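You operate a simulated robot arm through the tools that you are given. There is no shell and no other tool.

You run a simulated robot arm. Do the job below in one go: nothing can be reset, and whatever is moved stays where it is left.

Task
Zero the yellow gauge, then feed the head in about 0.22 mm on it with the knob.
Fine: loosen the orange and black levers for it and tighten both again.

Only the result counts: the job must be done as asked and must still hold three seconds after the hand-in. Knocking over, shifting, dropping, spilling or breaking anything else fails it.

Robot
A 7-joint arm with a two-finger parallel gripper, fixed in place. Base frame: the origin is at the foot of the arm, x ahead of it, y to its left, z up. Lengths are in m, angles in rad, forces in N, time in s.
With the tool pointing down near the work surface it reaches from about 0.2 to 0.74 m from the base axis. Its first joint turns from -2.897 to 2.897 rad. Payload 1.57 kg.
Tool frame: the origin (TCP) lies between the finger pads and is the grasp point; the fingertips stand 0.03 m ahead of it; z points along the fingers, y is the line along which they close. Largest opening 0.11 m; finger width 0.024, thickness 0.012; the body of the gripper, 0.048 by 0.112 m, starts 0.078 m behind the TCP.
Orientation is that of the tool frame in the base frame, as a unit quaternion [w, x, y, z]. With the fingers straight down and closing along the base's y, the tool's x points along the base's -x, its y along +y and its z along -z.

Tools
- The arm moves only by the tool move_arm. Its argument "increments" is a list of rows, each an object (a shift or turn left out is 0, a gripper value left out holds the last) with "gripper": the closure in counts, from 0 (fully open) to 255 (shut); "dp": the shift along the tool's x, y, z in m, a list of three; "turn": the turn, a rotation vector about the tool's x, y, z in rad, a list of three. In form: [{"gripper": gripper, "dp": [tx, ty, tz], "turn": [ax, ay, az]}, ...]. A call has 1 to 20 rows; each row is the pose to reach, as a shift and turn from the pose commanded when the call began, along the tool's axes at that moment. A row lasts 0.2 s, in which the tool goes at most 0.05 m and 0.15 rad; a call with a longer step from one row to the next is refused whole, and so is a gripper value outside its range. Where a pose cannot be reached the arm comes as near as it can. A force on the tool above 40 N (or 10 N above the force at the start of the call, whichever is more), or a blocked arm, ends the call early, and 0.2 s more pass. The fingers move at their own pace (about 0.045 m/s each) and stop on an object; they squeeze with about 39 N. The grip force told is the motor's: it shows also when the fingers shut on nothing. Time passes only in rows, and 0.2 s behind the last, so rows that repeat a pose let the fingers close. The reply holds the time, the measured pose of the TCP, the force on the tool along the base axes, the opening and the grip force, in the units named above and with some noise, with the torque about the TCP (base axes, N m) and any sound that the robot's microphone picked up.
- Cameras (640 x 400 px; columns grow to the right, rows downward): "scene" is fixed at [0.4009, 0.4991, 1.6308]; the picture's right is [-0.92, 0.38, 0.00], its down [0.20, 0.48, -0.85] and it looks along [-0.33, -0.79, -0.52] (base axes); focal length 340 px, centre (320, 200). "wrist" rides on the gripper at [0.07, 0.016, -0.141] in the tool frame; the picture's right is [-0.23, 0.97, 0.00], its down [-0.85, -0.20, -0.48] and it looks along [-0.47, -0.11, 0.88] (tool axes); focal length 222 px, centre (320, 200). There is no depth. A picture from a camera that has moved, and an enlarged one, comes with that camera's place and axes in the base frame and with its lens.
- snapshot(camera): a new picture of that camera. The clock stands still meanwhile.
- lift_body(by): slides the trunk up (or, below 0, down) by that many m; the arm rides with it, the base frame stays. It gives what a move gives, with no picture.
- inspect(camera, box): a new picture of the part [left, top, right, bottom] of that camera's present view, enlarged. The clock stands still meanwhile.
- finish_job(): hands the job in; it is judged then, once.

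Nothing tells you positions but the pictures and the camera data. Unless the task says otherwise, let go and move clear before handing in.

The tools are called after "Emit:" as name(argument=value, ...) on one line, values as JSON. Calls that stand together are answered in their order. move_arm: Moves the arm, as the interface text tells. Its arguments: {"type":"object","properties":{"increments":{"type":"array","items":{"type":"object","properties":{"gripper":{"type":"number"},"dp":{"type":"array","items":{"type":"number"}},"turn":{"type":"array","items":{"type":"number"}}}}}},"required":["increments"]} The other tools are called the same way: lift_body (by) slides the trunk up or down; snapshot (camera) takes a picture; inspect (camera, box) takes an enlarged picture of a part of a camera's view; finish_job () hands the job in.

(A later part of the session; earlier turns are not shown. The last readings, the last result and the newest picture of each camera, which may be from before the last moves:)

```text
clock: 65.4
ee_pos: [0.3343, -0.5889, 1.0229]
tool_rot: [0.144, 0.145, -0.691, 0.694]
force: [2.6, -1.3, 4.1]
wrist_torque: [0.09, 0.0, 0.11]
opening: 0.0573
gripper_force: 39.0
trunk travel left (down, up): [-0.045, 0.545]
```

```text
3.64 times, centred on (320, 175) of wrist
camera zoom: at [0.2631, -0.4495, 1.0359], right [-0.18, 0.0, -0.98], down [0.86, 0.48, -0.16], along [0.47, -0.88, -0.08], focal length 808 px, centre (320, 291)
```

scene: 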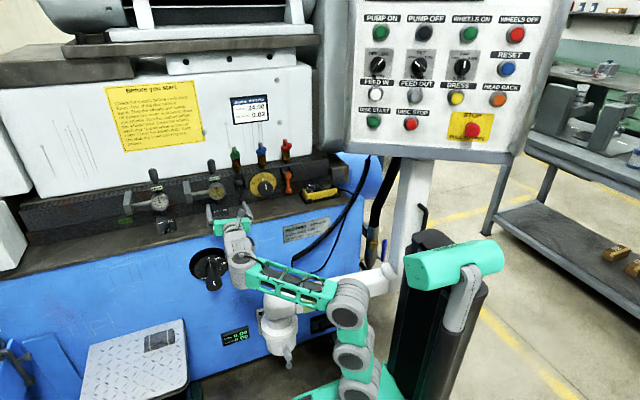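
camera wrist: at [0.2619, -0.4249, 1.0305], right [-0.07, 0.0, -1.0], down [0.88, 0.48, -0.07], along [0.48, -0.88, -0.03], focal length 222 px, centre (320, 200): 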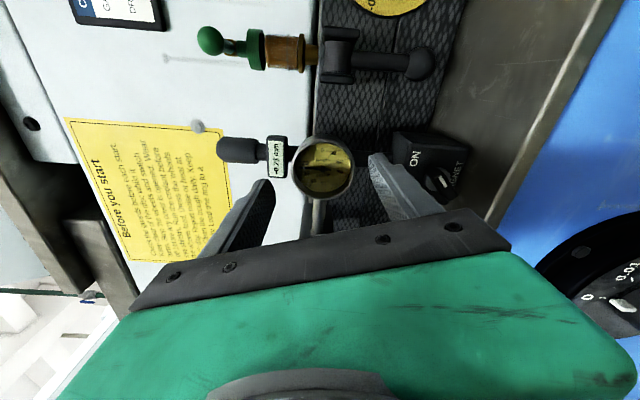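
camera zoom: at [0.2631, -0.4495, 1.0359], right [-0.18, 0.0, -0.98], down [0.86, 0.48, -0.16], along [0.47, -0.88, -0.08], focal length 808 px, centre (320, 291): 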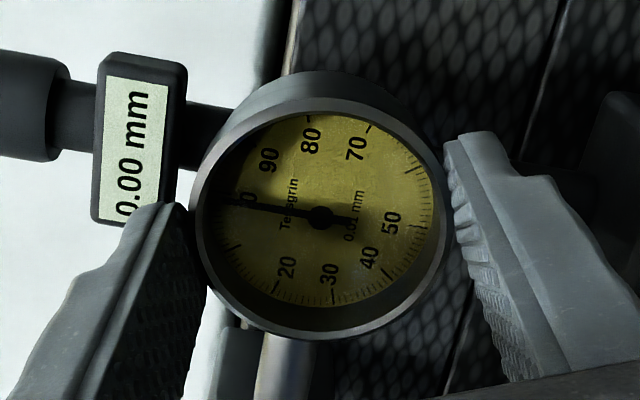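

Gauge reads 0.00. I release, back straight out, and roll the hand to camera-on-top for the levers.

Emit:
move_arm(increments=[{"gripper": 70}, {"gripper": 70}, {"dp": [0, 0, -0.02]}, {"dp": [0, 0, -0.05]}, {"dp": [0, 0, -0.07], "turn": [0, 0, -0.14]}, {"dp": [0, 0, -0.07], "turn": [0, 0, -0.28]}, {"dp": [0, 0, -0.07], "turn": [0, 0, -0.42]}, {"dp": [0, 0, -0.07], "turn": [0, 0, -0.56]}, {"dp": [0, 0, -0.07], "turn": [0, 0, -0.7]}, {"dp": [0, 0, -0.07], "turn": [0, 0, -0.84]}, {"dp": [0, 0, -0.07], "turn": [0, 0, -0.98]}, {"dp": [0, 0, -0.07], "turn": [0, 0, -1.1]}])

Emit:
snapshot(camera="wrist")

Emit:
inspect(camera="scene", box=[180, 140, 300, 220])

```text
clock: 68.0
ee_pos: [0.328, -0.5147, 0.971]
tool_rot: [0.483, 0.476, -0.515, 0.524]
force: [-0.3, 0.7, 0.0]
wrist_torque: [0.02, 0.03, 0.04]
opening: 0.0797
gripper_force: 0.0
out of reach, approached as far as the arm can: row 11, 12
trunk travel left (down, up): [-0.045, 0.545]
```

```text
taken
camera wrist: at [0.306, -0.3738, 1.0367], right [-0.95, -0.01, -0.3], down [0.27, 0.47, -0.84], along [0.15, -0.89, -0.44], focal length 222 px, centre (320, 200)
```

wrist: 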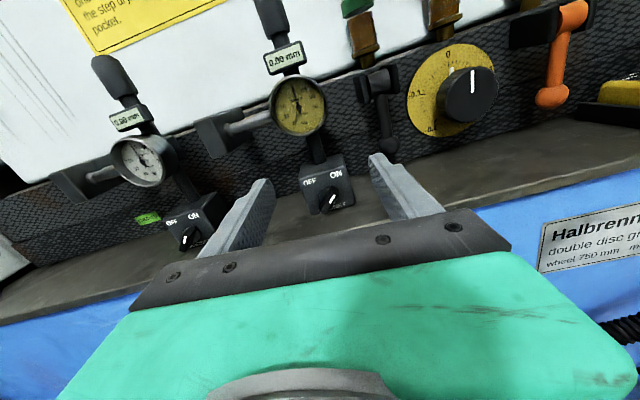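

```text
5.00 times, centred on (240, 180) of scene
camera zoom: at [0.4009, 0.4991, 1.6308], right [-0.92, 0.38, 0.0], down [0.2, 0.48, -0.85], along [-0.33, -0.79, -0.52], focal length 1698 px, centre (720, 300)
```

zoom: 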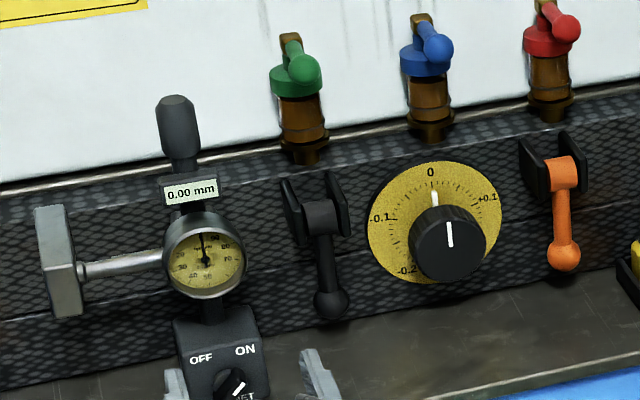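

Gauge still reads 0.00. Next the black lever: I'll enlarge it to triangulate ball and pivot.

Emit:
inspect(camera="wrist", box=[340, 50, 440, 170])

Emit:
inspect(camera="scene", box=[230, 165, 270, 210])

```text
3.33 times, centred on (390, 110) of wrist
camera zoom: at [0.306, -0.3738, 1.0367], right [-0.95, -0.01, -0.3], down [0.27, 0.47, -0.84], along [0.15, -0.89, -0.44], focal length 740 px, centre (87, 500)
```

zoom: 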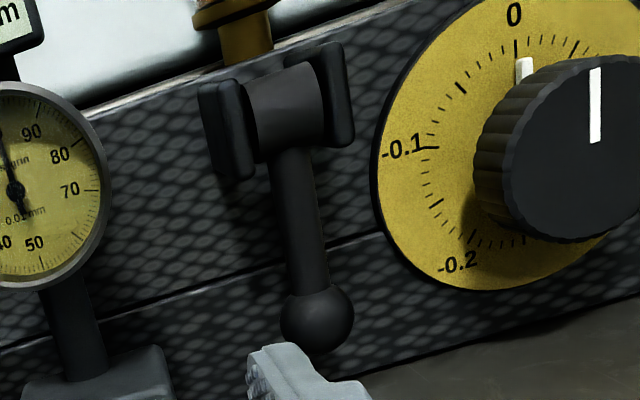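

```text
8.89 times, centred on (250, 188) of scene
camera zoom: at [0.4009, 0.4991, 1.6308], right [-0.92, 0.38, 0.0], down [0.2, 0.48, -0.85], along [-0.33, -0.79, -0.52], focal length 3018 px, centre (942, 311)
```

zoom: 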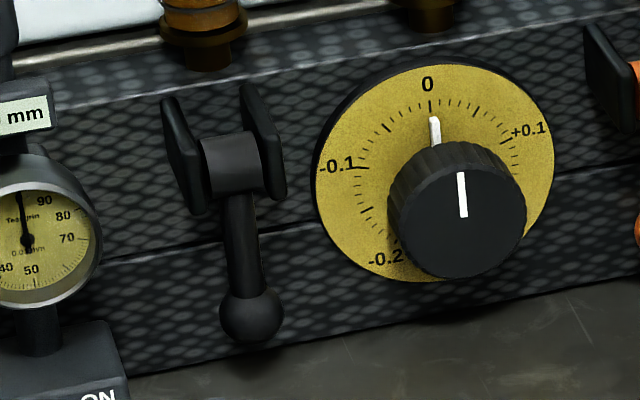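

Ball of the black lever ≈(0.246,-0.654,0.946), Ø27 mm; pivot ≈(0.243,-0.67,1.016). I move to a pre-grasp in front of the ball.

Emit:
move_arm(increments=[{"gripper": 104, "dp": [-0.004, 0.02, 0]}, {"dp": [-0.008, 0.04, 0]}, {"dp": [-0.014, 0.06, 0]}, {"dp": [-0.0197, 0.0838, 0.01]}, {"dp": [-0.0197, 0.0838, 0.03]}, {"dp": [-0.0197, 0.0838, 0.05]}, {"dp": [-0.0197, 0.0838, 0.05]}])

Emit:
snapshot(camera="wrist")

Emit:
inspect(camera="scene", box=[200, 150, 300, 230])

```text
clock: 69.6
ee_pos: [0.2469, -0.5683, 0.9477]
tool_rot: [0.485, 0.485, -0.513, 0.516]
force: [-1.3, 0.3, 0.2]
wrist_torque: [0.02, 0.01, 0.0]
opening: 0.0651
gripper_force: 0.1
out of reach, approached as far as the arm can: row 1
trunk travel left (down, up): [-0.045, 0.545]
```

```text
taken
camera wrist: at [0.2256, -0.4274, 1.0153], right [-0.96, 0.0, -0.28], down [0.25, 0.48, -0.84], along [0.14, -0.88, -0.46], focal length 222 px, centre (320, 200)
```

wrist: 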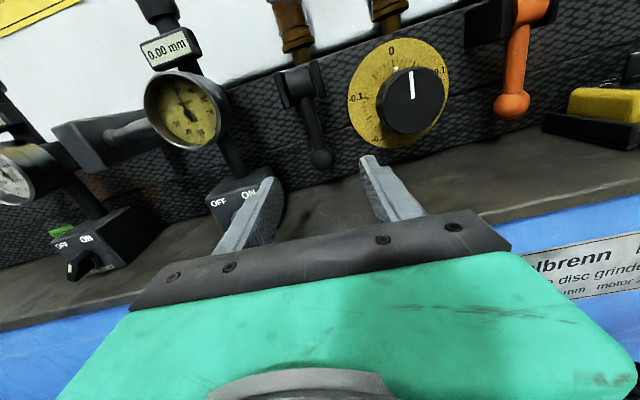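

```text
5.00 times, centred on (250, 190) of scene
camera zoom: at [0.4009, 0.4991, 1.6308], right [-0.92, 0.38, 0.0], down [0.2, 0.48, -0.85], along [-0.33, -0.79, -0.52], focal length 1698 px, centre (670, 250)
```

zoom: 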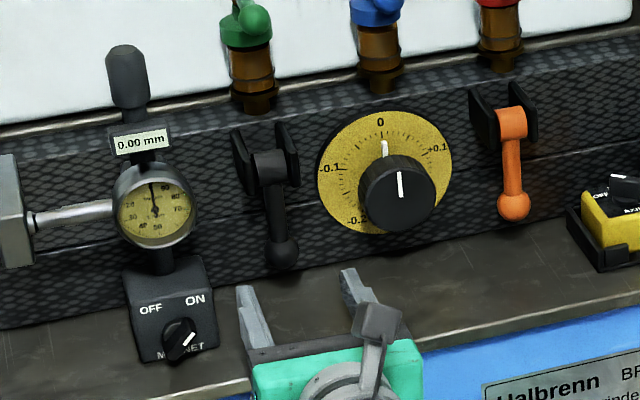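

Aligned with the ball. Narrow the fingers to 50 mm and advance to straddle the ball.

Emit:
move_arm(increments=[{"gripper": 139, "dp": [-0.003, 0, 0.0]}, {"dp": [-0.003, 0, 0.02]}, {"dp": [-0.003, 0, 0.04]}, {"dp": [-0.003, 0, 0.06]}, {"dp": [-0.003, 0, 0.074]}, {"dp": [-0.003, 0, 0.074]}])

Emit:
snapshot(camera="wrist")

Emit:
inspect(camera="scene", box=[200, 150, 300, 230])

```text
clock: 71.0
ee_pos: [0.2448, -0.6363, 0.9328]
tool_rot: [0.485, 0.485, -0.513, 0.516]
force: [1.0, -0.1, 0.6]
wrist_torque: [-0.04, 0.0, 0.01]
opening: 0.0499
gripper_force: 0.1
out of reach, approached as far as the arm can: row 4, 5, 6
trunk travel left (down, up): [-0.045, 0.545]
```

```text
taken
camera wrist: at [0.2251, -0.4964, 1.0014], right [-0.96, 0.0, -0.28], down [0.25, 0.48, -0.84], along [0.14, -0.88, -0.46], focal length 222 px, centre (320, 200)
```

wrist: 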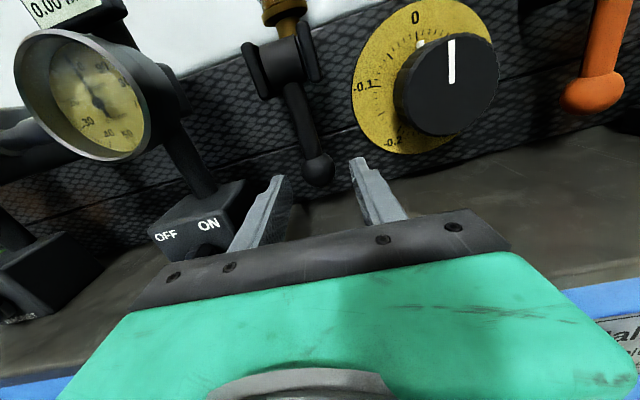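

```text
5.00 times, centred on (250, 190) of scene
camera zoom: at [0.4009, 0.4991, 1.6308], right [-0.92, 0.38, 0.0], down [0.2, 0.48, -0.85], along [-0.33, -0.79, -0.52], focal length 1698 px, centre (670, 250)
```

zoom: 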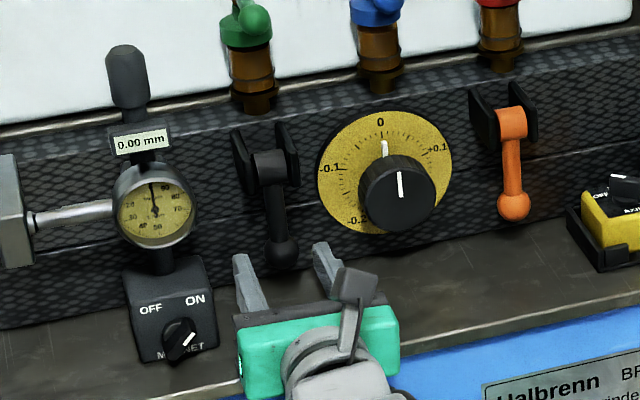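

The fingers straddle the ball but sit ~11 mm low because the roll is at its joint limit. I'll roll +16° and raise to ball height.

Emit:
move_arm(increments=[{"dp": [0.0, 0, 0], "turn": [0, 0, 0.09]}, {"dp": [0.003, 0, 0], "turn": [0, 0, 0.18]}, {"dp": [0.006, 0, 0], "turn": [0, 0, 0.28]}, {"dp": [0.006, 0, 0], "turn": [0, 0, 0.28]}])

Emit:
inspect(camera="wrist", box=[220, 50, 420, 230])

```text
clock: 72.0
ee_pos: [0.2461, -0.6366, 0.9388]
tool_rot: [0.408, 0.408, -0.576, 0.578]
force: [0.2, -1.4, 0.2]
wrist_torque: [0.0, 0.01, 0.02]
opening: 0.05
gripper_force: 0.1
trunk travel left (down, up): [-0.045, 0.545]
```

```text
2.22 times, centred on (320, 140) of wrist
camera zoom: at [0.2067, -0.4964, 0.9989], right [-0.84, 0.0, -0.54], down [0.47, 0.48, -0.74], along [0.26, -0.88, -0.4], focal length 494 px, centre (320, 333)
```

zoom: 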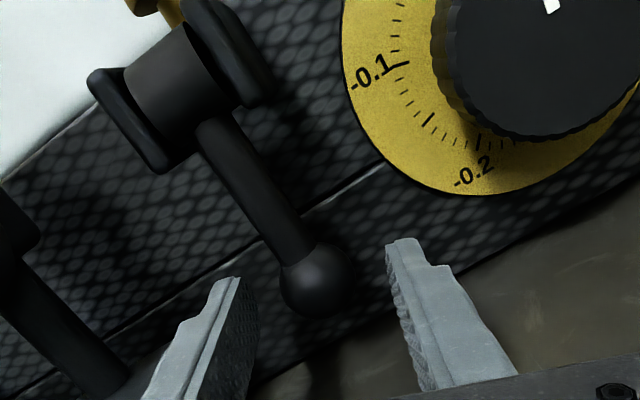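

Now exact. I shift 6 mm up, 4 mm in, and close on the ball.

Emit:
move_arm(increments=[{"dp": [0.006, 0, 0.0]}, {"dp": [0.006, 0, 0.004]}, {"gripper": 200, "dp": [0.006, 0, 0.004]}, {"dp": [0.006, 0, 0.004]}, {"gripper": 255, "dp": [0.006, 0, 0.004]}, {"dp": [0.006, 0, 0.004]}])

Emit:
inspect(camera="wrist", box=[220, 50, 420, 230])

Emit:
inspect(camera="scene", box=[200, 150, 300, 230])

```text
clock: 73.4
ee_pos: [0.2449, -0.6398, 0.9445]
tool_rot: [0.408, 0.409, -0.576, 0.579]
force: [3.1, -3.3, 2.9]
wrist_torque: [0.14, -0.02, 0.13]
opening: 0.0274
gripper_force: 37.1
trunk travel left (down, up): [-0.045, 0.545]
```

```text
2.22 times, centred on (320, 140) of wrist
camera zoom: at [0.2046, -0.5001, 1.005], right [-0.84, 0.0, -0.54], down [0.47, 0.48, -0.74], along [0.26, -0.88, -0.4], focal length 494 px, centre (320, 333)
```

zoom: 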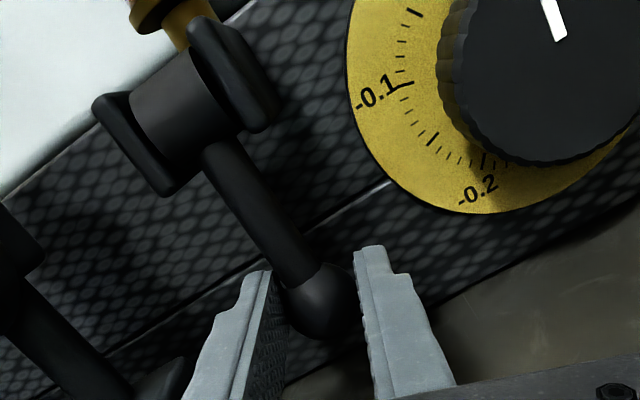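

```text
5.00 times, centred on (250, 190) of scene
camera zoom: at [0.4009, 0.4991, 1.6308], right [-0.92, 0.38, 0.0], down [0.2, 0.48, -0.85], along [-0.33, -0.79, -0.52], focal length 1698 px, centre (670, 250)
```

zoom: 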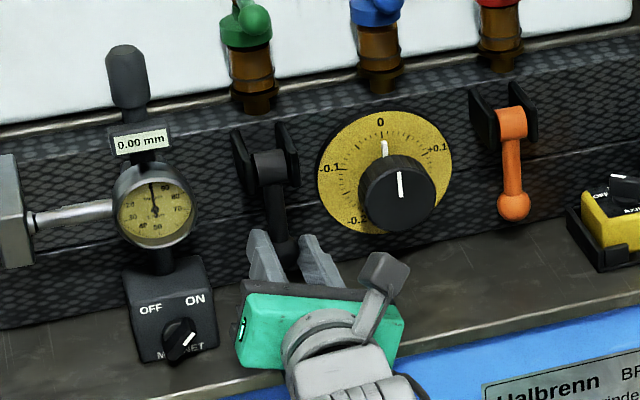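

Ball gripped. I pull it out along its arc about the pivot: first 20-40°, checking force.

Emit:
move_arm(increments=[{"dp": [0.001, -0.0004, -0.004]}, {"dp": [0.0022, -0.0008, -0.0081]}, {"dp": [0.0045, -0.0016, -0.014]}, {"dp": [0.0072, -0.0025, -0.0195]}, {"dp": [0.0105, -0.0037, -0.025]}, {"dp": [0.014, -0.0049, -0.0298]}])

Emit:
inspect(camera="scene", box=[200, 150, 300, 230])

Emit:
snapshot(camera="wrist")

```text
clock: 74.8
ee_pos: [0.2428, -0.6127, 0.951]
tool_rot: [-0.408, -0.412, 0.58, -0.572]
force: [-7.9, -3.2, -30.7]
wrist_torque: [1.53, 0.4, 0.09]
opening: 0.0273
gripper_force: 37.7
trunk travel left (down, up): [-0.045, 0.545]
```

```text
5.00 times, centred on (250, 190) of scene
camera zoom: at [0.4009, 0.4991, 1.6308], right [-0.92, 0.38, 0.0], down [0.2, 0.48, -0.85], along [-0.33, -0.79, -0.52], focal length 1698 px, centre (670, 250)
```

zoom: 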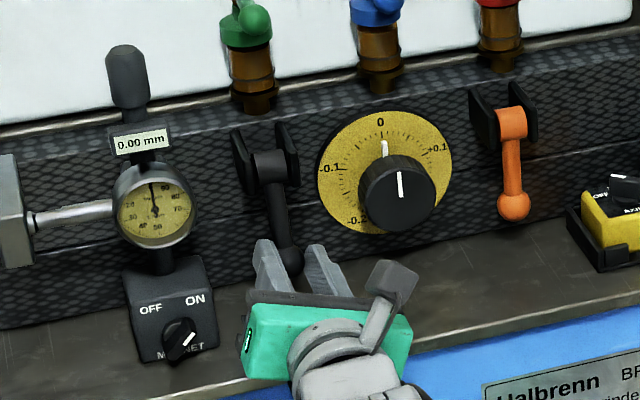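

```text
taken
camera wrist: at [0.2049, -0.4744, 1.0134], right [-0.85, 0.01, -0.53], down [0.47, 0.49, -0.74], along [0.25, -0.87, -0.42], focal length 222 px, centre (320, 200)
```

wrist: 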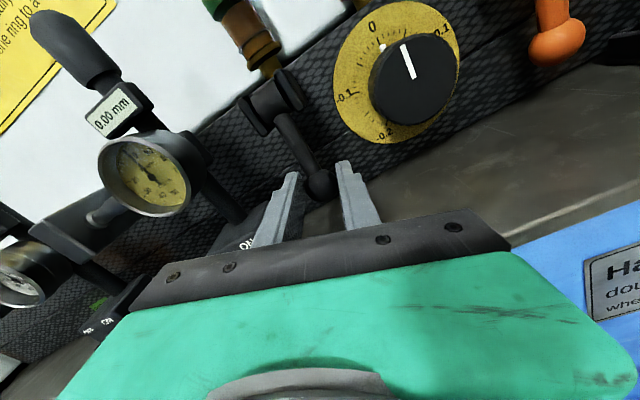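

The lever follows; the pivot is nearer y≈-0.657. I continue on the corrected arc to ~70°.

Emit:
move_arm(increments=[{"dp": [0.0, 0, -0.007]}, {"dp": [0.0025, -0.0009, -0.0145]}, {"dp": [0.009, -0.003, -0.0215]}, {"dp": [0.0157, -0.0055, -0.0273]}, {"dp": [0.0238, -0.0084, -0.032]}, {"dp": [0.0318, -0.0112, -0.0361]}])

Emit:
inspect(camera="scene", box=[200, 150, 300, 230])

Emit:
snapshot(camera="wrist")

```text
clock: 76.2
ee_pos: [0.2436, -0.5746, 0.9934]
tool_rot: [0.409, 0.408, -0.576, 0.578]
force: [0.1, 0.1, -0.1]
wrist_torque: [-0.01, 0.0, -0.01]
opening: 0.0002
gripper_force: 21.3
trunk travel left (down, up): [-0.045, 0.545]
```

```text
5.00 times, centred on (250, 190) of scene
camera zoom: at [0.4009, 0.4991, 1.6308], right [-0.92, 0.38, 0.0], down [0.2, 0.48, -0.85], along [-0.33, -0.79, -0.52], focal length 1698 px, centre (670, 250)
```

zoom: 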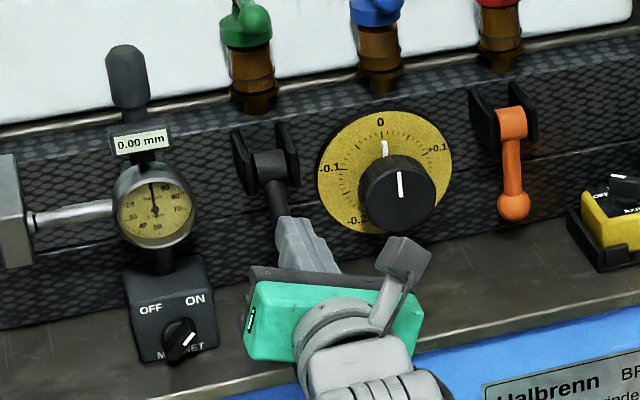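

```text
taken
camera wrist: at [0.2046, -0.4344, 1.0537], right [-0.84, 0.0, -0.54], down [0.47, 0.48, -0.74], along [0.26, -0.88, -0.4], focal length 222 px, centre (320, 200)
```

wrist: 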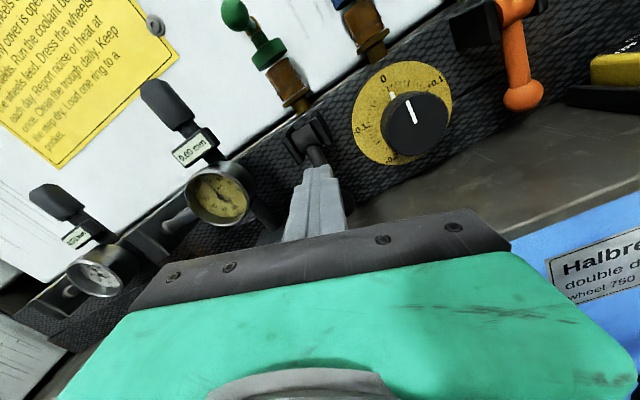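

It slipped off the ball partway, with the lever partly raised. I back out and look at it.

Emit:
move_arm(increments=[{"dp": [0.005, -0.002, -0.015]}, {"dp": [0.01, -0.004, -0.03]}, {"dp": [0.01, -0.004, -0.04]}])

Emit:
inspect(camera="wrist", box=[220, 50, 420, 230])

Emit:
inspect(camera="scene", box=[220, 150, 280, 210])

```text
clock: 77.0
ee_pos: [0.2433, -0.535, 1.0034]
tool_rot: [0.409, 0.408, -0.577, 0.578]
force: [-0.9, 0.5, 0.6]
wrist_torque: [-0.01, 0.01, -0.02]
opening: 0.0
gripper_force: 21.3
trunk travel left (down, up): [-0.045, 0.545]
```

```text
2.22 times, centred on (320, 140) of wrist
camera zoom: at [0.2053, -0.3943, 1.0636], right [-0.84, 0.0, -0.54], down [0.47, 0.48, -0.74], along [0.26, -0.88, -0.4], focal length 494 px, centre (320, 333)
```

zoom: 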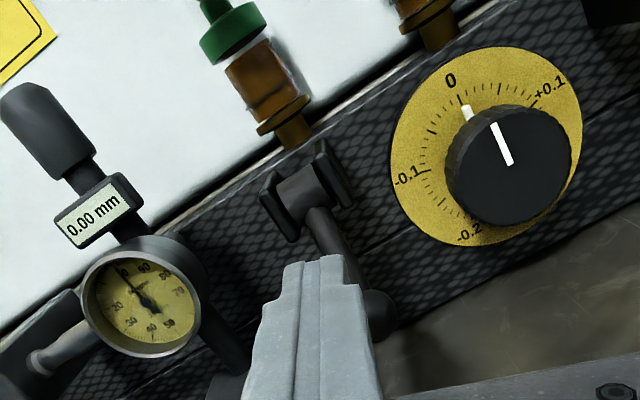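

```text
6.67 times, centred on (250, 180) of scene
camera zoom: at [0.4009, 0.4991, 1.6308], right [-0.92, 0.38, 0.0], down [0.2, 0.48, -0.85], along [-0.33, -0.79, -0.52], focal length 2263 px, centre (787, 333)
```

zoom: 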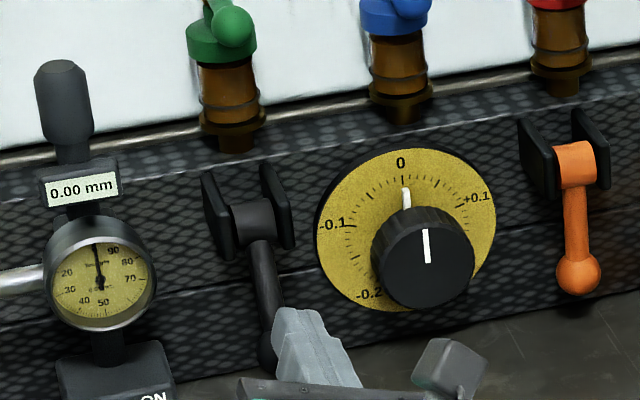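

I open the fingers and rise a little to see the ball clearly.

Emit:
move_arm(increments=[{"gripper": 120, "dp": [0.01, 0, -0.01]}, {"dp": [0.02, 0, -0.02]}, {"dp": [0.03, 0, -0.02]}])

Emit:
inspect(camera="wrist", box=[220, 80, 420, 240])

Emit:
inspect(camera="scene", box=[220, 150, 280, 210])

```text
clock: 77.8
ee_pos: [0.2342, -0.5153, 1.0308]
tool_rot: [0.409, 0.409, -0.576, 0.578]
force: [0.0, 0.3, 0.5]
wrist_torque: [0.0, -0.01, 0.0]
opening: 0.0581
gripper_force: 0.1
trunk travel left (down, up): [-0.045, 0.545]
```

```text
2.50 times, centred on (320, 160) of wrist
camera zoom: at [0.1957, -0.3745, 1.091], right [-0.84, 0.0, -0.54], down [0.47, 0.48, -0.74], along [0.26, -0.88, -0.4], focal length 555 px, centre (320, 300)
```

zoom: 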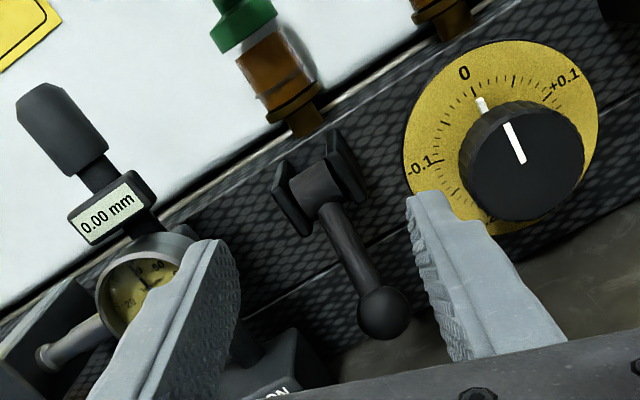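

```text
6.67 times, centred on (250, 180) of scene
camera zoom: at [0.4009, 0.4991, 1.6308], right [-0.92, 0.38, 0.0], down [0.2, 0.48, -0.85], along [-0.33, -0.79, -0.52], focal length 2263 px, centre (787, 333)
```

zoom: 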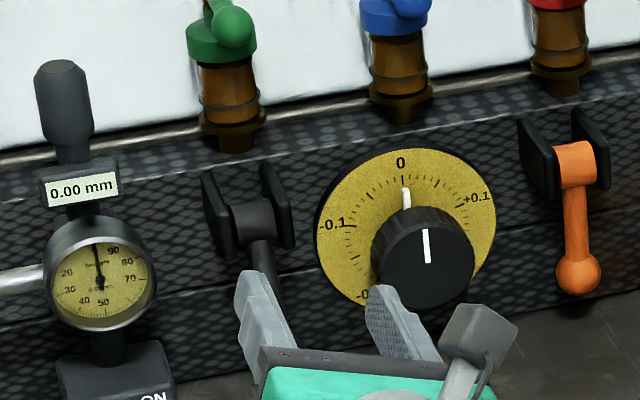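

Ball now at ≈(0.2445,-0.618,0.957), lever at ~33°, holding by itself. I re-grip with the ball deeper in the pads.

Emit:
move_arm(increments=[{"dp": [-0.025, 0.005, 0]}, {"dp": [-0.05, 0.01, 0]}, {"dp": [-0.073, 0.0148, 0]}, {"dp": [-0.073, 0.0148, 0.03]}, {"dp": [-0.073, 0.0148, 0.06]}])

Emit:
snapshot(camera="wrist")

```text
clock: 79.0
ee_pos: [0.2436, -0.5739, 0.9583]
tool_rot: [0.409, 0.408, -0.576, 0.578]
force: [0.6, -0.7, 0.7]
wrist_torque: [0.03, -0.02, 0.01]
opening: 0.058
gripper_force: 0.0
trunk travel left (down, up): [-0.045, 0.545]
```

```text
taken
camera wrist: at [0.2048, -0.4346, 1.0187], right [-0.84, 0.0, -0.54], down [0.47, 0.48, -0.74], along [0.26, -0.88, -0.4], focal length 222 px, centre (320, 200)
```

wrist: 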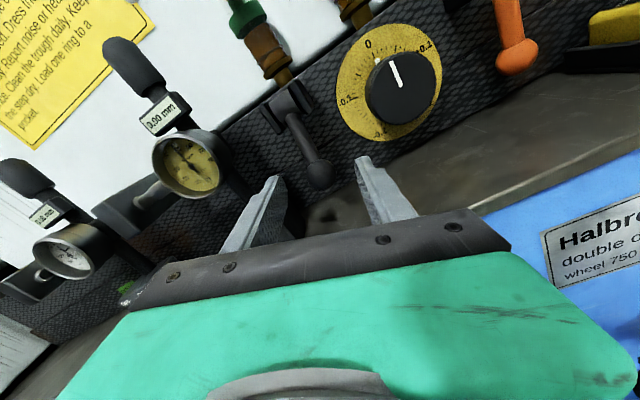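

Advancing to centre the ball in the pads and closing.

Emit:
move_arm(increments=[{"dp": [-0.001, 0, 0.02]}, {"dp": [-0.0015, 0, 0.045]}, {"gripper": 255, "dp": [-0.0015, 0, 0.045]}, {"dp": [-0.0015, 0, 0.045]}, {"dp": [-0.0015, 0, 0.045]}, {"dp": [-0.0015, 0, 0.045]}])

Emit:
inspect(camera="wrist", box=[220, 80, 420, 240])

```text
clock: 80.4
ee_pos: [0.2443, -0.6193, 0.9567]
tool_rot: [0.408, 0.409, -0.576, 0.578]
force: [0.0, -2.6, 0.3]
wrist_torque: [0.12, 0.03, 0.05]
opening: 0.0276
gripper_force: 33.2
trunk travel left (down, up): [-0.045, 0.545]
```

```text
2.50 times, centred on (320, 160) of wrist
camera zoom: at [0.2052, -0.4795, 1.0174], right [-0.84, 0.0, -0.54], down [0.47, 0.48, -0.74], along [0.26, -0.88, -0.4], focal length 555 px, centre (320, 300)
```

zoom: 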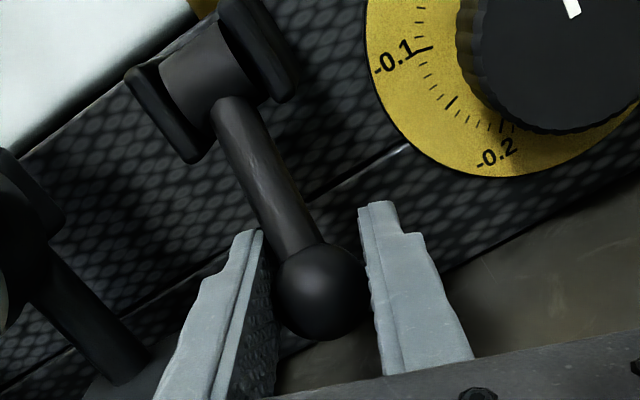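

Gripped on the full diameter. Follow the arc to ~60°.

Emit:
move_arm(increments=[{"dp": [0.005, -0.0018, -0.007]}, {"dp": [0.0101, -0.0036, -0.0138]}, {"dp": [0.017, -0.006, -0.02]}, {"dp": [0.0241, -0.0085, -0.0252]}])

Emit:
inspect(camera="wrist", box=[220, 80, 420, 240])

Emit:
inspect(camera="scene", box=[200, 150, 300, 230])

```text
clock: 81.4
ee_pos: [0.2427, -0.5961, 0.9795]
tool_rot: [-0.409, -0.411, 0.577, -0.575]
force: [-9.5, 6.6, -20.8]
wrist_torque: [1.0, 0.04, 0.19]
opening: 0.0274
gripper_force: 38.1
trunk travel left (down, up): [-0.045, 0.545]
```

```text
2.50 times, centred on (320, 160) of wrist
camera zoom: at [0.2047, -0.4556, 1.0402], right [-0.84, 0.0, -0.54], down [0.47, 0.48, -0.74], along [0.26, -0.88, -0.41], focal length 555 px, centre (320, 300)
```

zoom: 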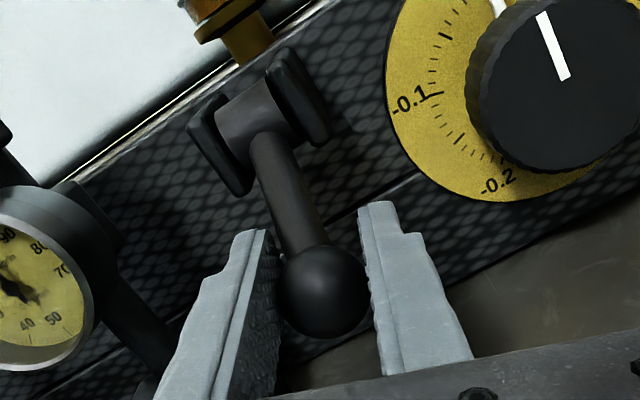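

```text
5.00 times, centred on (250, 190) of scene
camera zoom: at [0.4009, 0.4991, 1.6308], right [-0.92, 0.38, 0.0], down [0.2, 0.48, -0.85], along [-0.33, -0.79, -0.52], focal length 1698 px, centre (670, 250)
```

zoom: 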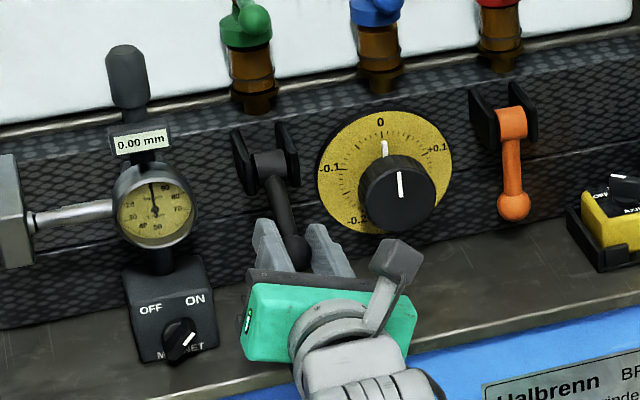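

Following well (~14 N resistance). Continue to 90°.

Emit:
move_arm(increments=[{"dp": [0.008, -0.0028, -0.004]}, {"dp": [0.0163, -0.0057, -0.0072]}, {"dp": [0.025, -0.0088, -0.009]}, {"dp": [0.0339, -0.0119, -0.0096]}])

Emit:
inspect(camera="wrist", box=[220, 80, 420, 240])

Emit:
inspect(camera="scene", box=[200, 150, 300, 230])

```text
clock: 82.3
ee_pos: [0.2406, -0.5853, 1.0072]
tool_rot: [-0.41, -0.409, 0.581, -0.572]
force: [-14.4, -10.7, -3.4]
wrist_torque: [-0.95, 0.17, -0.39]
opening: 0.0273
gripper_force: 37.2
trunk travel left (down, up): [-0.045, 0.545]
stopped in row 4: the force on the tool passed its limit at 46 N (the readings are from after the stop); the commanded pose is now the measured one
```

```text
2.50 times, centred on (320, 160) of wrist
camera zoom: at [0.2039, -0.446, 1.0694], right [-0.84, 0.01, -0.54], down [0.47, 0.48, -0.74], along [0.25, -0.88, -0.41], focal length 555 px, centre (320, 300)
```

zoom: 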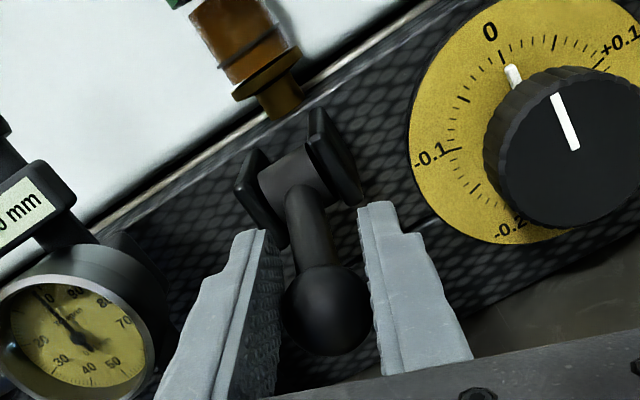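

```text
5.00 times, centred on (250, 190) of scene
camera zoom: at [0.4009, 0.4991, 1.6308], right [-0.92, 0.38, 0.0], down [0.2, 0.48, -0.85], along [-0.33, -0.79, -0.52], focal length 1698 px, centre (670, 250)
```

zoom: 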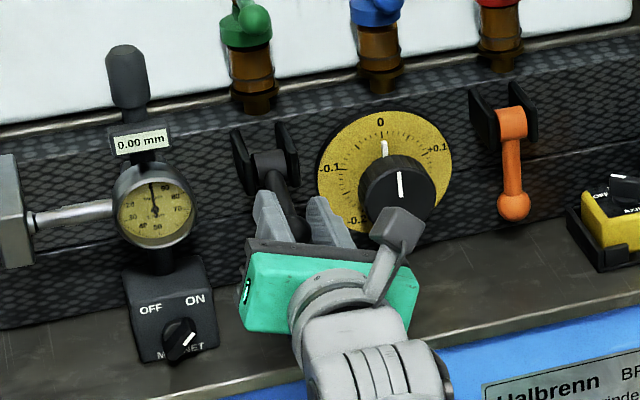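

A hard stop seems reached around 80°. I release and check where the lever rests.

Emit:
move_arm(increments=[{"gripper": 120}, {"gripper": 120}, {"dp": [0, 0, -0.02]}, {"dp": [0, 0, -0.045]}, {"dp": [0.01, 0, -0.06]}])

Emit:
inspect(camera="wrist", box=[220, 80, 420, 240])

Emit:
inspect(camera="scene", box=[200, 150, 300, 230])

```text
clock: 83.5
ee_pos: [0.2417, -0.5233, 1.0202]
tool_rot: [-0.41, -0.411, 0.579, -0.573]
force: [0.9, -0.7, -0.2]
wrist_torque: [0.04, 0.03, 0.0]
opening: 0.0584
gripper_force: 0.0
trunk travel left (down, up): [-0.045, 0.545]
```

```text
2.50 times, centred on (320, 160) of wrist
camera zoom: at [0.2033, -0.3849, 1.0811], right [-0.85, 0.01, -0.53], down [0.47, 0.48, -0.74], along [0.25, -0.88, -0.41], focal length 555 px, centre (320, 300)
```

zoom: 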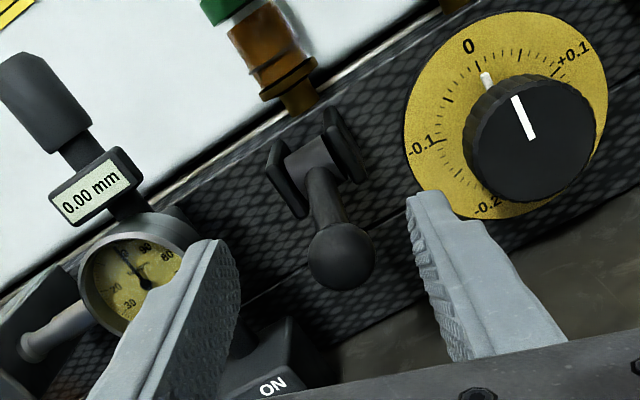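

```text
5.00 times, centred on (250, 190) of scene
camera zoom: at [0.4009, 0.4991, 1.6308], right [-0.92, 0.38, 0.0], down [0.2, 0.48, -0.85], along [-0.33, -0.79, -0.52], focal length 1698 px, centre (670, 250)
```

zoom: 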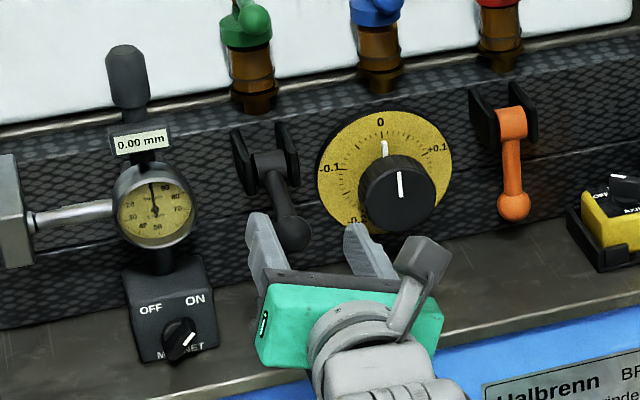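

The black lever now rests at ~75-80° (raised) and gauge still reads 0.00. Next: the orange lever, ball ≈(0.057,-0.654,0.945); I move in front of it and look at the clearance to the pendant tray.

Emit:
move_arm(increments=[{"dp": [0.004, 0.03, 0]}, {"dp": [0.008, 0.06, 0]}, {"dp": [0.013, 0.09, 0]}, {"dp": [0.018, 0.12, 0]}, {"dp": [0.024, 0.15, 0]}, {"dp": [0.034, 0.184, 0]}, {"dp": [0.034, 0.184, 0]}])

Emit:
snapshot(camera="wrist")

Emit:
snapshot(camera="scene")

```text
clock: 85.1
ee_pos: [0.0558, -0.5218, 0.9909]
tool_rot: [-0.409, -0.409, 0.58, -0.574]
force: [-0.8, -0.2, 1.0]
wrist_torque: [-0.01, 0.03, 0.01]
opening: 0.058
gripper_force: 0.1
trunk travel left (down, up): [-0.045, 0.545]
```

```text
taken
camera wrist: at [0.018, -0.3827, 1.0513], right [-0.84, 0.01, -0.53], down [0.47, 0.48, -0.74], along [0.25, -0.88, -0.41], focal length 222 px, centre (320, 200)
```

wrist: 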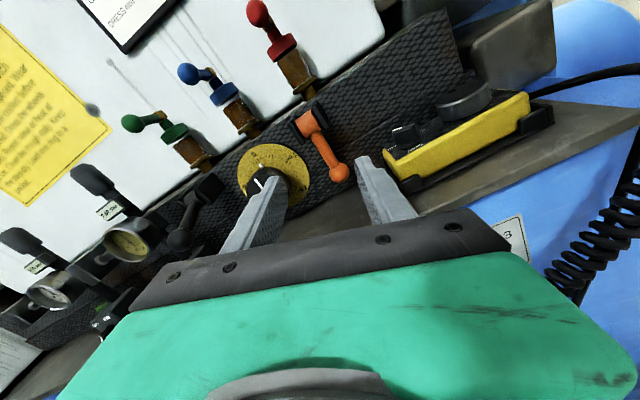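

```text
taken
```

scene: 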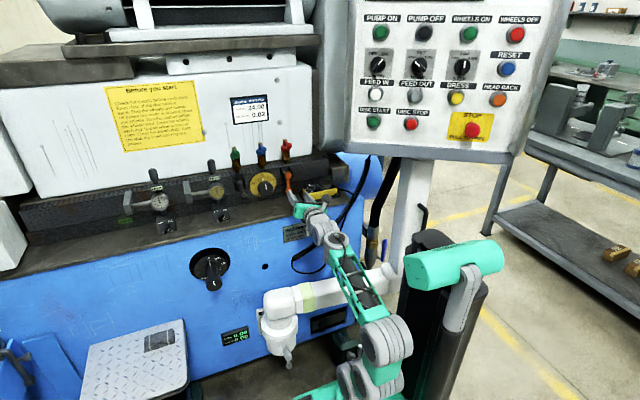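

Emit:
inspect(camera="wrist", box=[280, 80, 460, 220])

Emit:
inspect(camera="scene", box=[270, 155, 350, 215])

```text
2.86 times, centred on (370, 150) of wrist
camera zoom: at [0.018, -0.3827, 1.0513], right [-0.84, 0.01, -0.53], down [0.47, 0.48, -0.74], along [0.25, -0.88, -0.41], focal length 635 px, centre (177, 343)
```

zoom: 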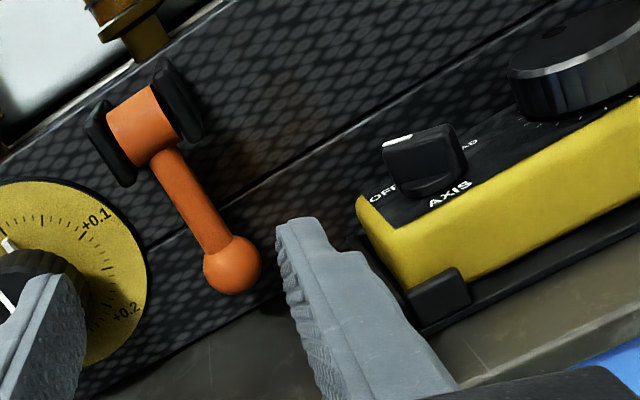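

```text
6.67 times, centred on (310, 185) of scene
camera zoom: at [0.4009, 0.4991, 1.6308], right [-0.92, 0.38, 0.0], down [0.2, 0.48, -0.85], along [-0.33, -0.79, -0.52], focal length 2263 px, centre (387, 300)
```

zoom: 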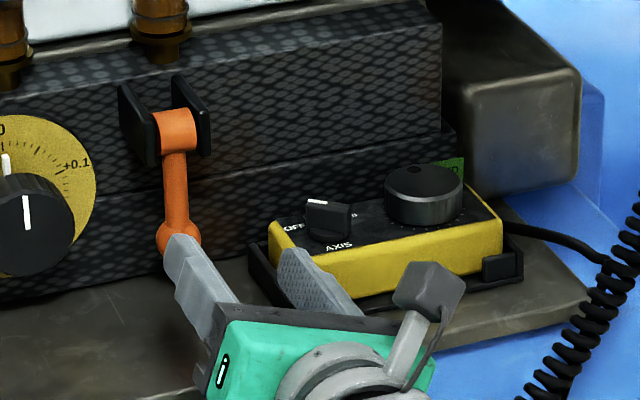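

Clearance to the tray is ~2 cm. Orange ball at (0.053,-0.6535,0.947). Approaching with 50 mm opening.

Emit:
move_arm(increments=[{"gripper": 139, "dp": [-0.02, 0.009, 0]}, {"dp": [-0.0415, 0.0177, 0.01]}, {"dp": [-0.0415, 0.0177, 0.04]}, {"dp": [-0.0415, 0.0177, 0.07]}, {"dp": [-0.0415, 0.0177, 0.09]}, {"dp": [-0.0415, 0.0177, 0.09]}])

Emit:
inspect(camera="wrist", box=[220, 80, 460, 240])

Emit:
inspect(camera="scene", box=[250, 155, 330, 215])

```text
clock: 86.5
ee_pos: [0.0523, -0.6148, 0.9446]
tool_rot: [-0.409, -0.41, 0.579, -0.574]
force: [0.7, 0.6, 0.0]
wrist_torque: [-0.01, -0.01, -0.01]
opening: 0.0501
gripper_force: 0.0
trunk travel left (down, up): [-0.045, 0.545]
```

```text
2.50 times, centred on (340, 160) of wrist
camera zoom: at [0.0147, -0.4745, 1.0059], right [-0.84, 0.01, -0.53], down [0.47, 0.48, -0.74], along [0.25, -0.88, -0.41], focal length 555 px, centre (270, 300)
```

zoom: 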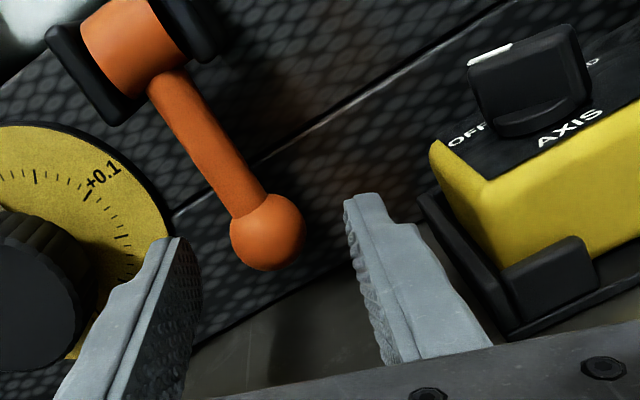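

```text
6.67 times, centred on (290, 185) of scene
camera zoom: at [0.4009, 0.4991, 1.6308], right [-0.92, 0.38, 0.0], down [0.2, 0.48, -0.85], along [-0.33, -0.79, -0.52], focal length 2263 px, centre (520, 300)
```

zoom: 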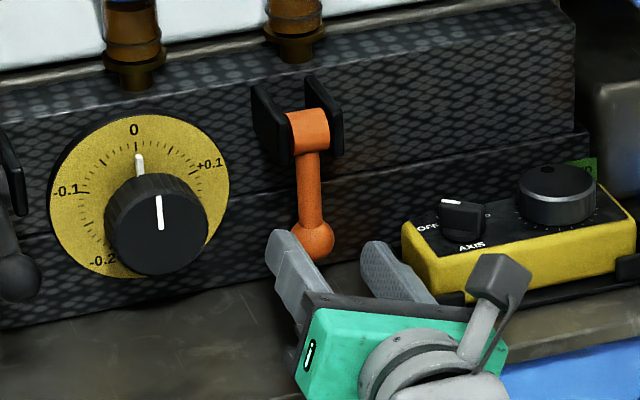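

Well centred. Advance 32 mm and close.

Emit:
move_arm(increments=[{"dp": [0.001, 0, 0.015]}, {"dp": [0.001, 0, 0.032]}, {"gripper": 200, "dp": [0.001, 0, 0.032]}, {"gripper": 255, "dp": [0.001, 0, 0.032]}, {"dp": [0.001, 0, 0.032]}, {"dp": [0.001, 0, 0.032]}])

Emit:
inspect(camera="wrist", box=[220, 80, 460, 240])

```text
clock: 87.9
ee_pos: [0.0525, -0.6462, 0.9456]
tool_rot: [-0.409, -0.41, 0.579, -0.574]
force: [5.5, -5.7, 5.4]
wrist_torque: [0.37, -0.03, 0.23]
opening: 0.0273
gripper_force: 37.3
trunk travel left (down, up): [-0.045, 0.545]
```

```text
2.50 times, centred on (340, 160) of wrist
camera zoom: at [0.0154, -0.5055, 1.0063], right [-0.85, 0.0, -0.53], down [0.47, 0.48, -0.74], along [0.25, -0.88, -0.41], focal length 555 px, centre (270, 300)
```

zoom: 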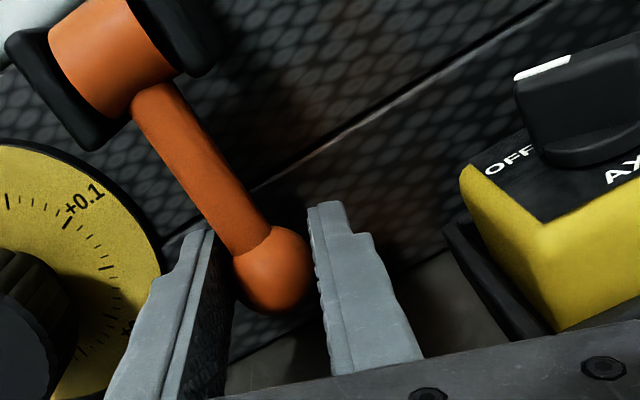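

Gripped. Now swing the orange lever out and up along its arc to ~35° first.

Emit:
move_arm(increments=[{"dp": [0.001, -0.0003, -0.007]}, {"dp": [0.0022, -0.0008, -0.014]}, {"dp": [0.0041, -0.0014, -0.0213]}, {"dp": [0.0078, -0.0028, -0.03]}, {"dp": [0.0122, -0.0044, -0.0381]}])

Emit:
inspect(camera="wrist", box=[220, 80, 460, 240])

```text
clock: 89.1
ee_pos: [0.0532, -0.6109, 0.952]
tool_rot: [-0.407, -0.413, 0.582, -0.571]
force: [9.2, -7.5, -13.1]
wrist_torque: [1.09, -0.02, 0.51]
opening: 0.0274
gripper_force: 38.3
trunk travel left (down, up): [-0.045, 0.545]
```

```text
2.50 times, centred on (340, 160) of wrist
camera zoom: at [0.0154, -0.4706, 1.0147], right [-0.85, 0.01, -0.53], down [0.47, 0.49, -0.73], along [0.25, -0.87, -0.42], focal length 555 px, centre (270, 300)
```

zoom: 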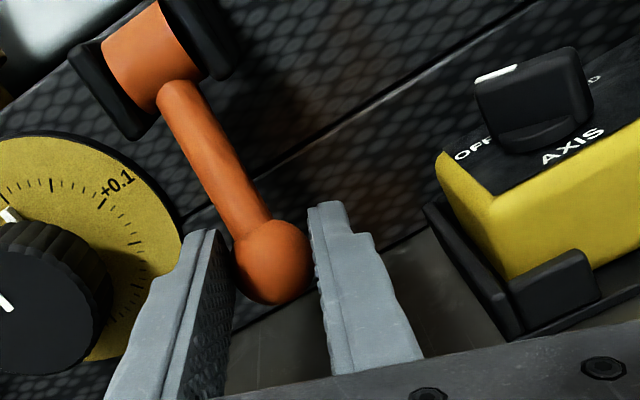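

Following. Continue to ~78°.

Emit:
move_arm(increments=[{"dp": [0.006, -0.0021, -0.0075]}, {"dp": [0.0121, -0.0043, -0.0139]}, {"dp": [0.0195, -0.0069, -0.0195]}, {"dp": [0.0271, -0.0096, -0.0241]}, {"dp": [0.033, -0.0117, -0.0265]}, {"dp": [0.0382, -0.0136, -0.0284]}, {"dp": [0.042, -0.015, -0.0294]}])

Emit:
inspect(camera="wrist", box=[220, 80, 460, 240])

Emit:
inspect(camera="scene", box=[180, 145, 320, 225])

```text
clock: 90.7
ee_pos: [0.0536, -0.5778, 1.0024]
tool_rot: [-0.409, -0.41, 0.579, -0.574]
force: [0.6, 0.7, -0.6]
wrist_torque: [0.01, -0.03, 0.03]
opening: 0.0
gripper_force: 21.7
trunk travel left (down, up): [-0.045, 0.545]
```

```text
2.50 times, centred on (340, 160) of wrist
camera zoom: at [0.015, -0.4385, 1.0649], right [-0.84, 0.01, -0.53], down [0.47, 0.48, -0.74], along [0.25, -0.88, -0.41], focal length 555 px, centre (270, 300)
```

zoom: 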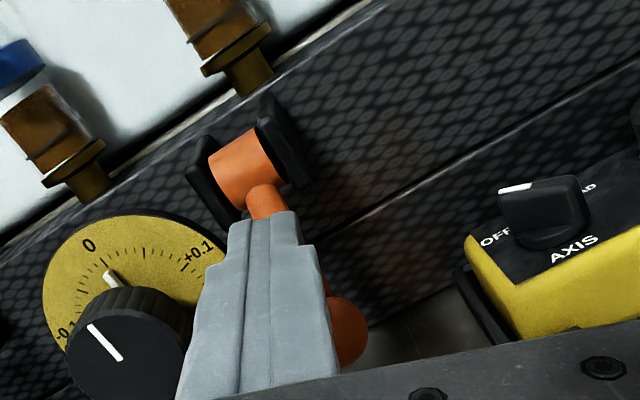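

```text
4.57 times, centred on (250, 185) of scene
camera zoom: at [0.4009, 0.4991, 1.6308], right [-0.92, 0.38, 0.0], down [0.2, 0.48, -0.85], along [-0.33, -0.79, -0.52], focal length 1552 px, centre (640, 269)
```

zoom: 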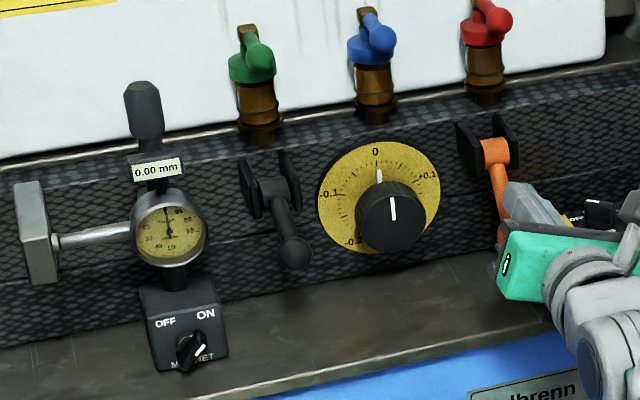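

It slipped off again partway. Back out straight, open, and locate the ball.

Emit:
move_arm(increments=[{"dp": [0.003, 0, -0.02]}, {"dp": [0.006, 0, -0.04]}, {"gripper": 120, "dp": [0.015, 0, -0.06]}, {"dp": [0.02, 0, -0.06]}, {"dp": [0.02, 0, -0.06]}])

Emit:
inspect(camera="wrist", box=[220, 80, 460, 240])

Emit:
inspect(camera="scene", box=[250, 155, 330, 215])

```text
clock: 91.9
ee_pos: [0.0458, -0.5192, 1.022]
tool_rot: [-0.409, -0.41, 0.579, -0.574]
force: [0.2, 0.0, -0.4]
wrist_torque: [-0.02, -0.01, 0.02]
opening: 0.0581
gripper_force: 0.1
trunk travel left (down, up): [-0.045, 0.545]
```

```text
2.50 times, centred on (340, 160) of wrist
camera zoom: at [0.0083, -0.3786, 1.0835], right [-0.84, 0.01, -0.53], down [0.47, 0.48, -0.74], along [0.25, -0.88, -0.41], focal length 555 px, centre (270, 300)
```

zoom: 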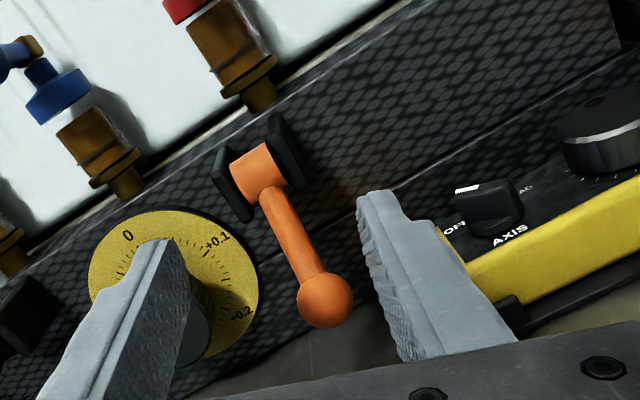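

```text
6.67 times, centred on (290, 185) of scene
camera zoom: at [0.4009, 0.4991, 1.6308], right [-0.92, 0.38, 0.0], down [0.2, 0.48, -0.85], along [-0.33, -0.79, -0.52], focal length 2263 px, centre (520, 300)
```

zoom: 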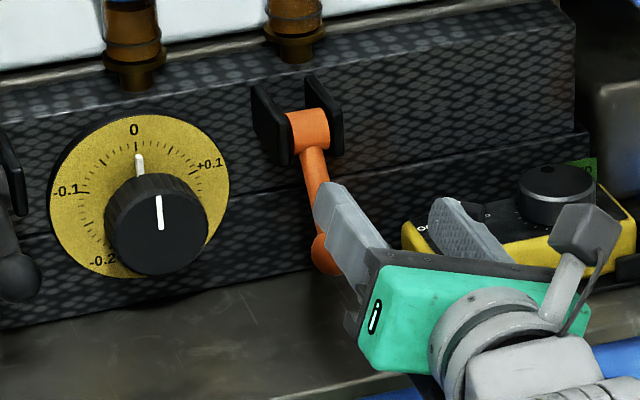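

Ball at ≈(0.0525,-0.613,0.961), lever ~38°. Re-grip with the ball centred at the TCP.

Emit:
move_arm(increments=[{"dp": [-0.03, 0.007, 0]}, {"dp": [-0.0597, 0.0141, 0]}, {"dp": [-0.0597, 0.0141, 0.03]}, {"dp": [-0.0597, 0.0141, 0.06]}, {"dp": [-0.0597, 0.0141, 0.095]}, {"gripper": 200, "dp": [-0.0597, 0.0141, 0.095]}, {"gripper": 255, "dp": [-0.0597, 0.0141, 0.095]}, {"dp": [-0.0597, 0.0141, 0.095]}, {"dp": [-0.0597, 0.0141, 0.095]}])

Emit:
inspect(camera="wrist", box=[220, 80, 460, 240])

```text
clock: 93.9
ee_pos: [0.0538, -0.6125, 0.9611]
tool_rot: [-0.409, -0.411, 0.578, -0.574]
force: [3.4, -5.0, 4.2]
wrist_torque: [0.13, -0.06, 0.09]
opening: 0.0276
gripper_force: 32.6
trunk travel left (down, up): [-0.045, 0.545]
```

```text
2.50 times, centred on (340, 160) of wrist
camera zoom: at [0.0151, -0.473, 1.0228], right [-0.85, 0.0, -0.53], down [0.47, 0.48, -0.74], along [0.25, -0.88, -0.41], focal length 555 px, centre (270, 300)
```

zoom: 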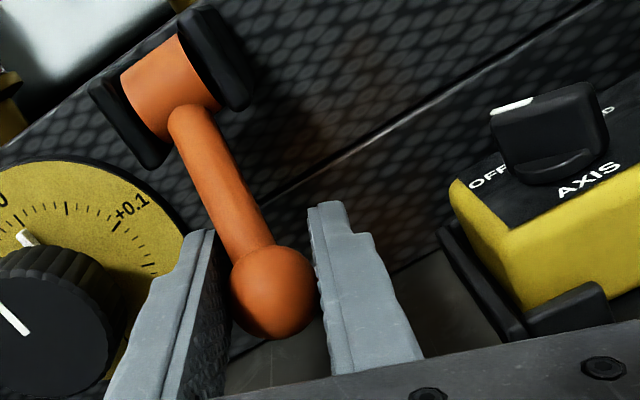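

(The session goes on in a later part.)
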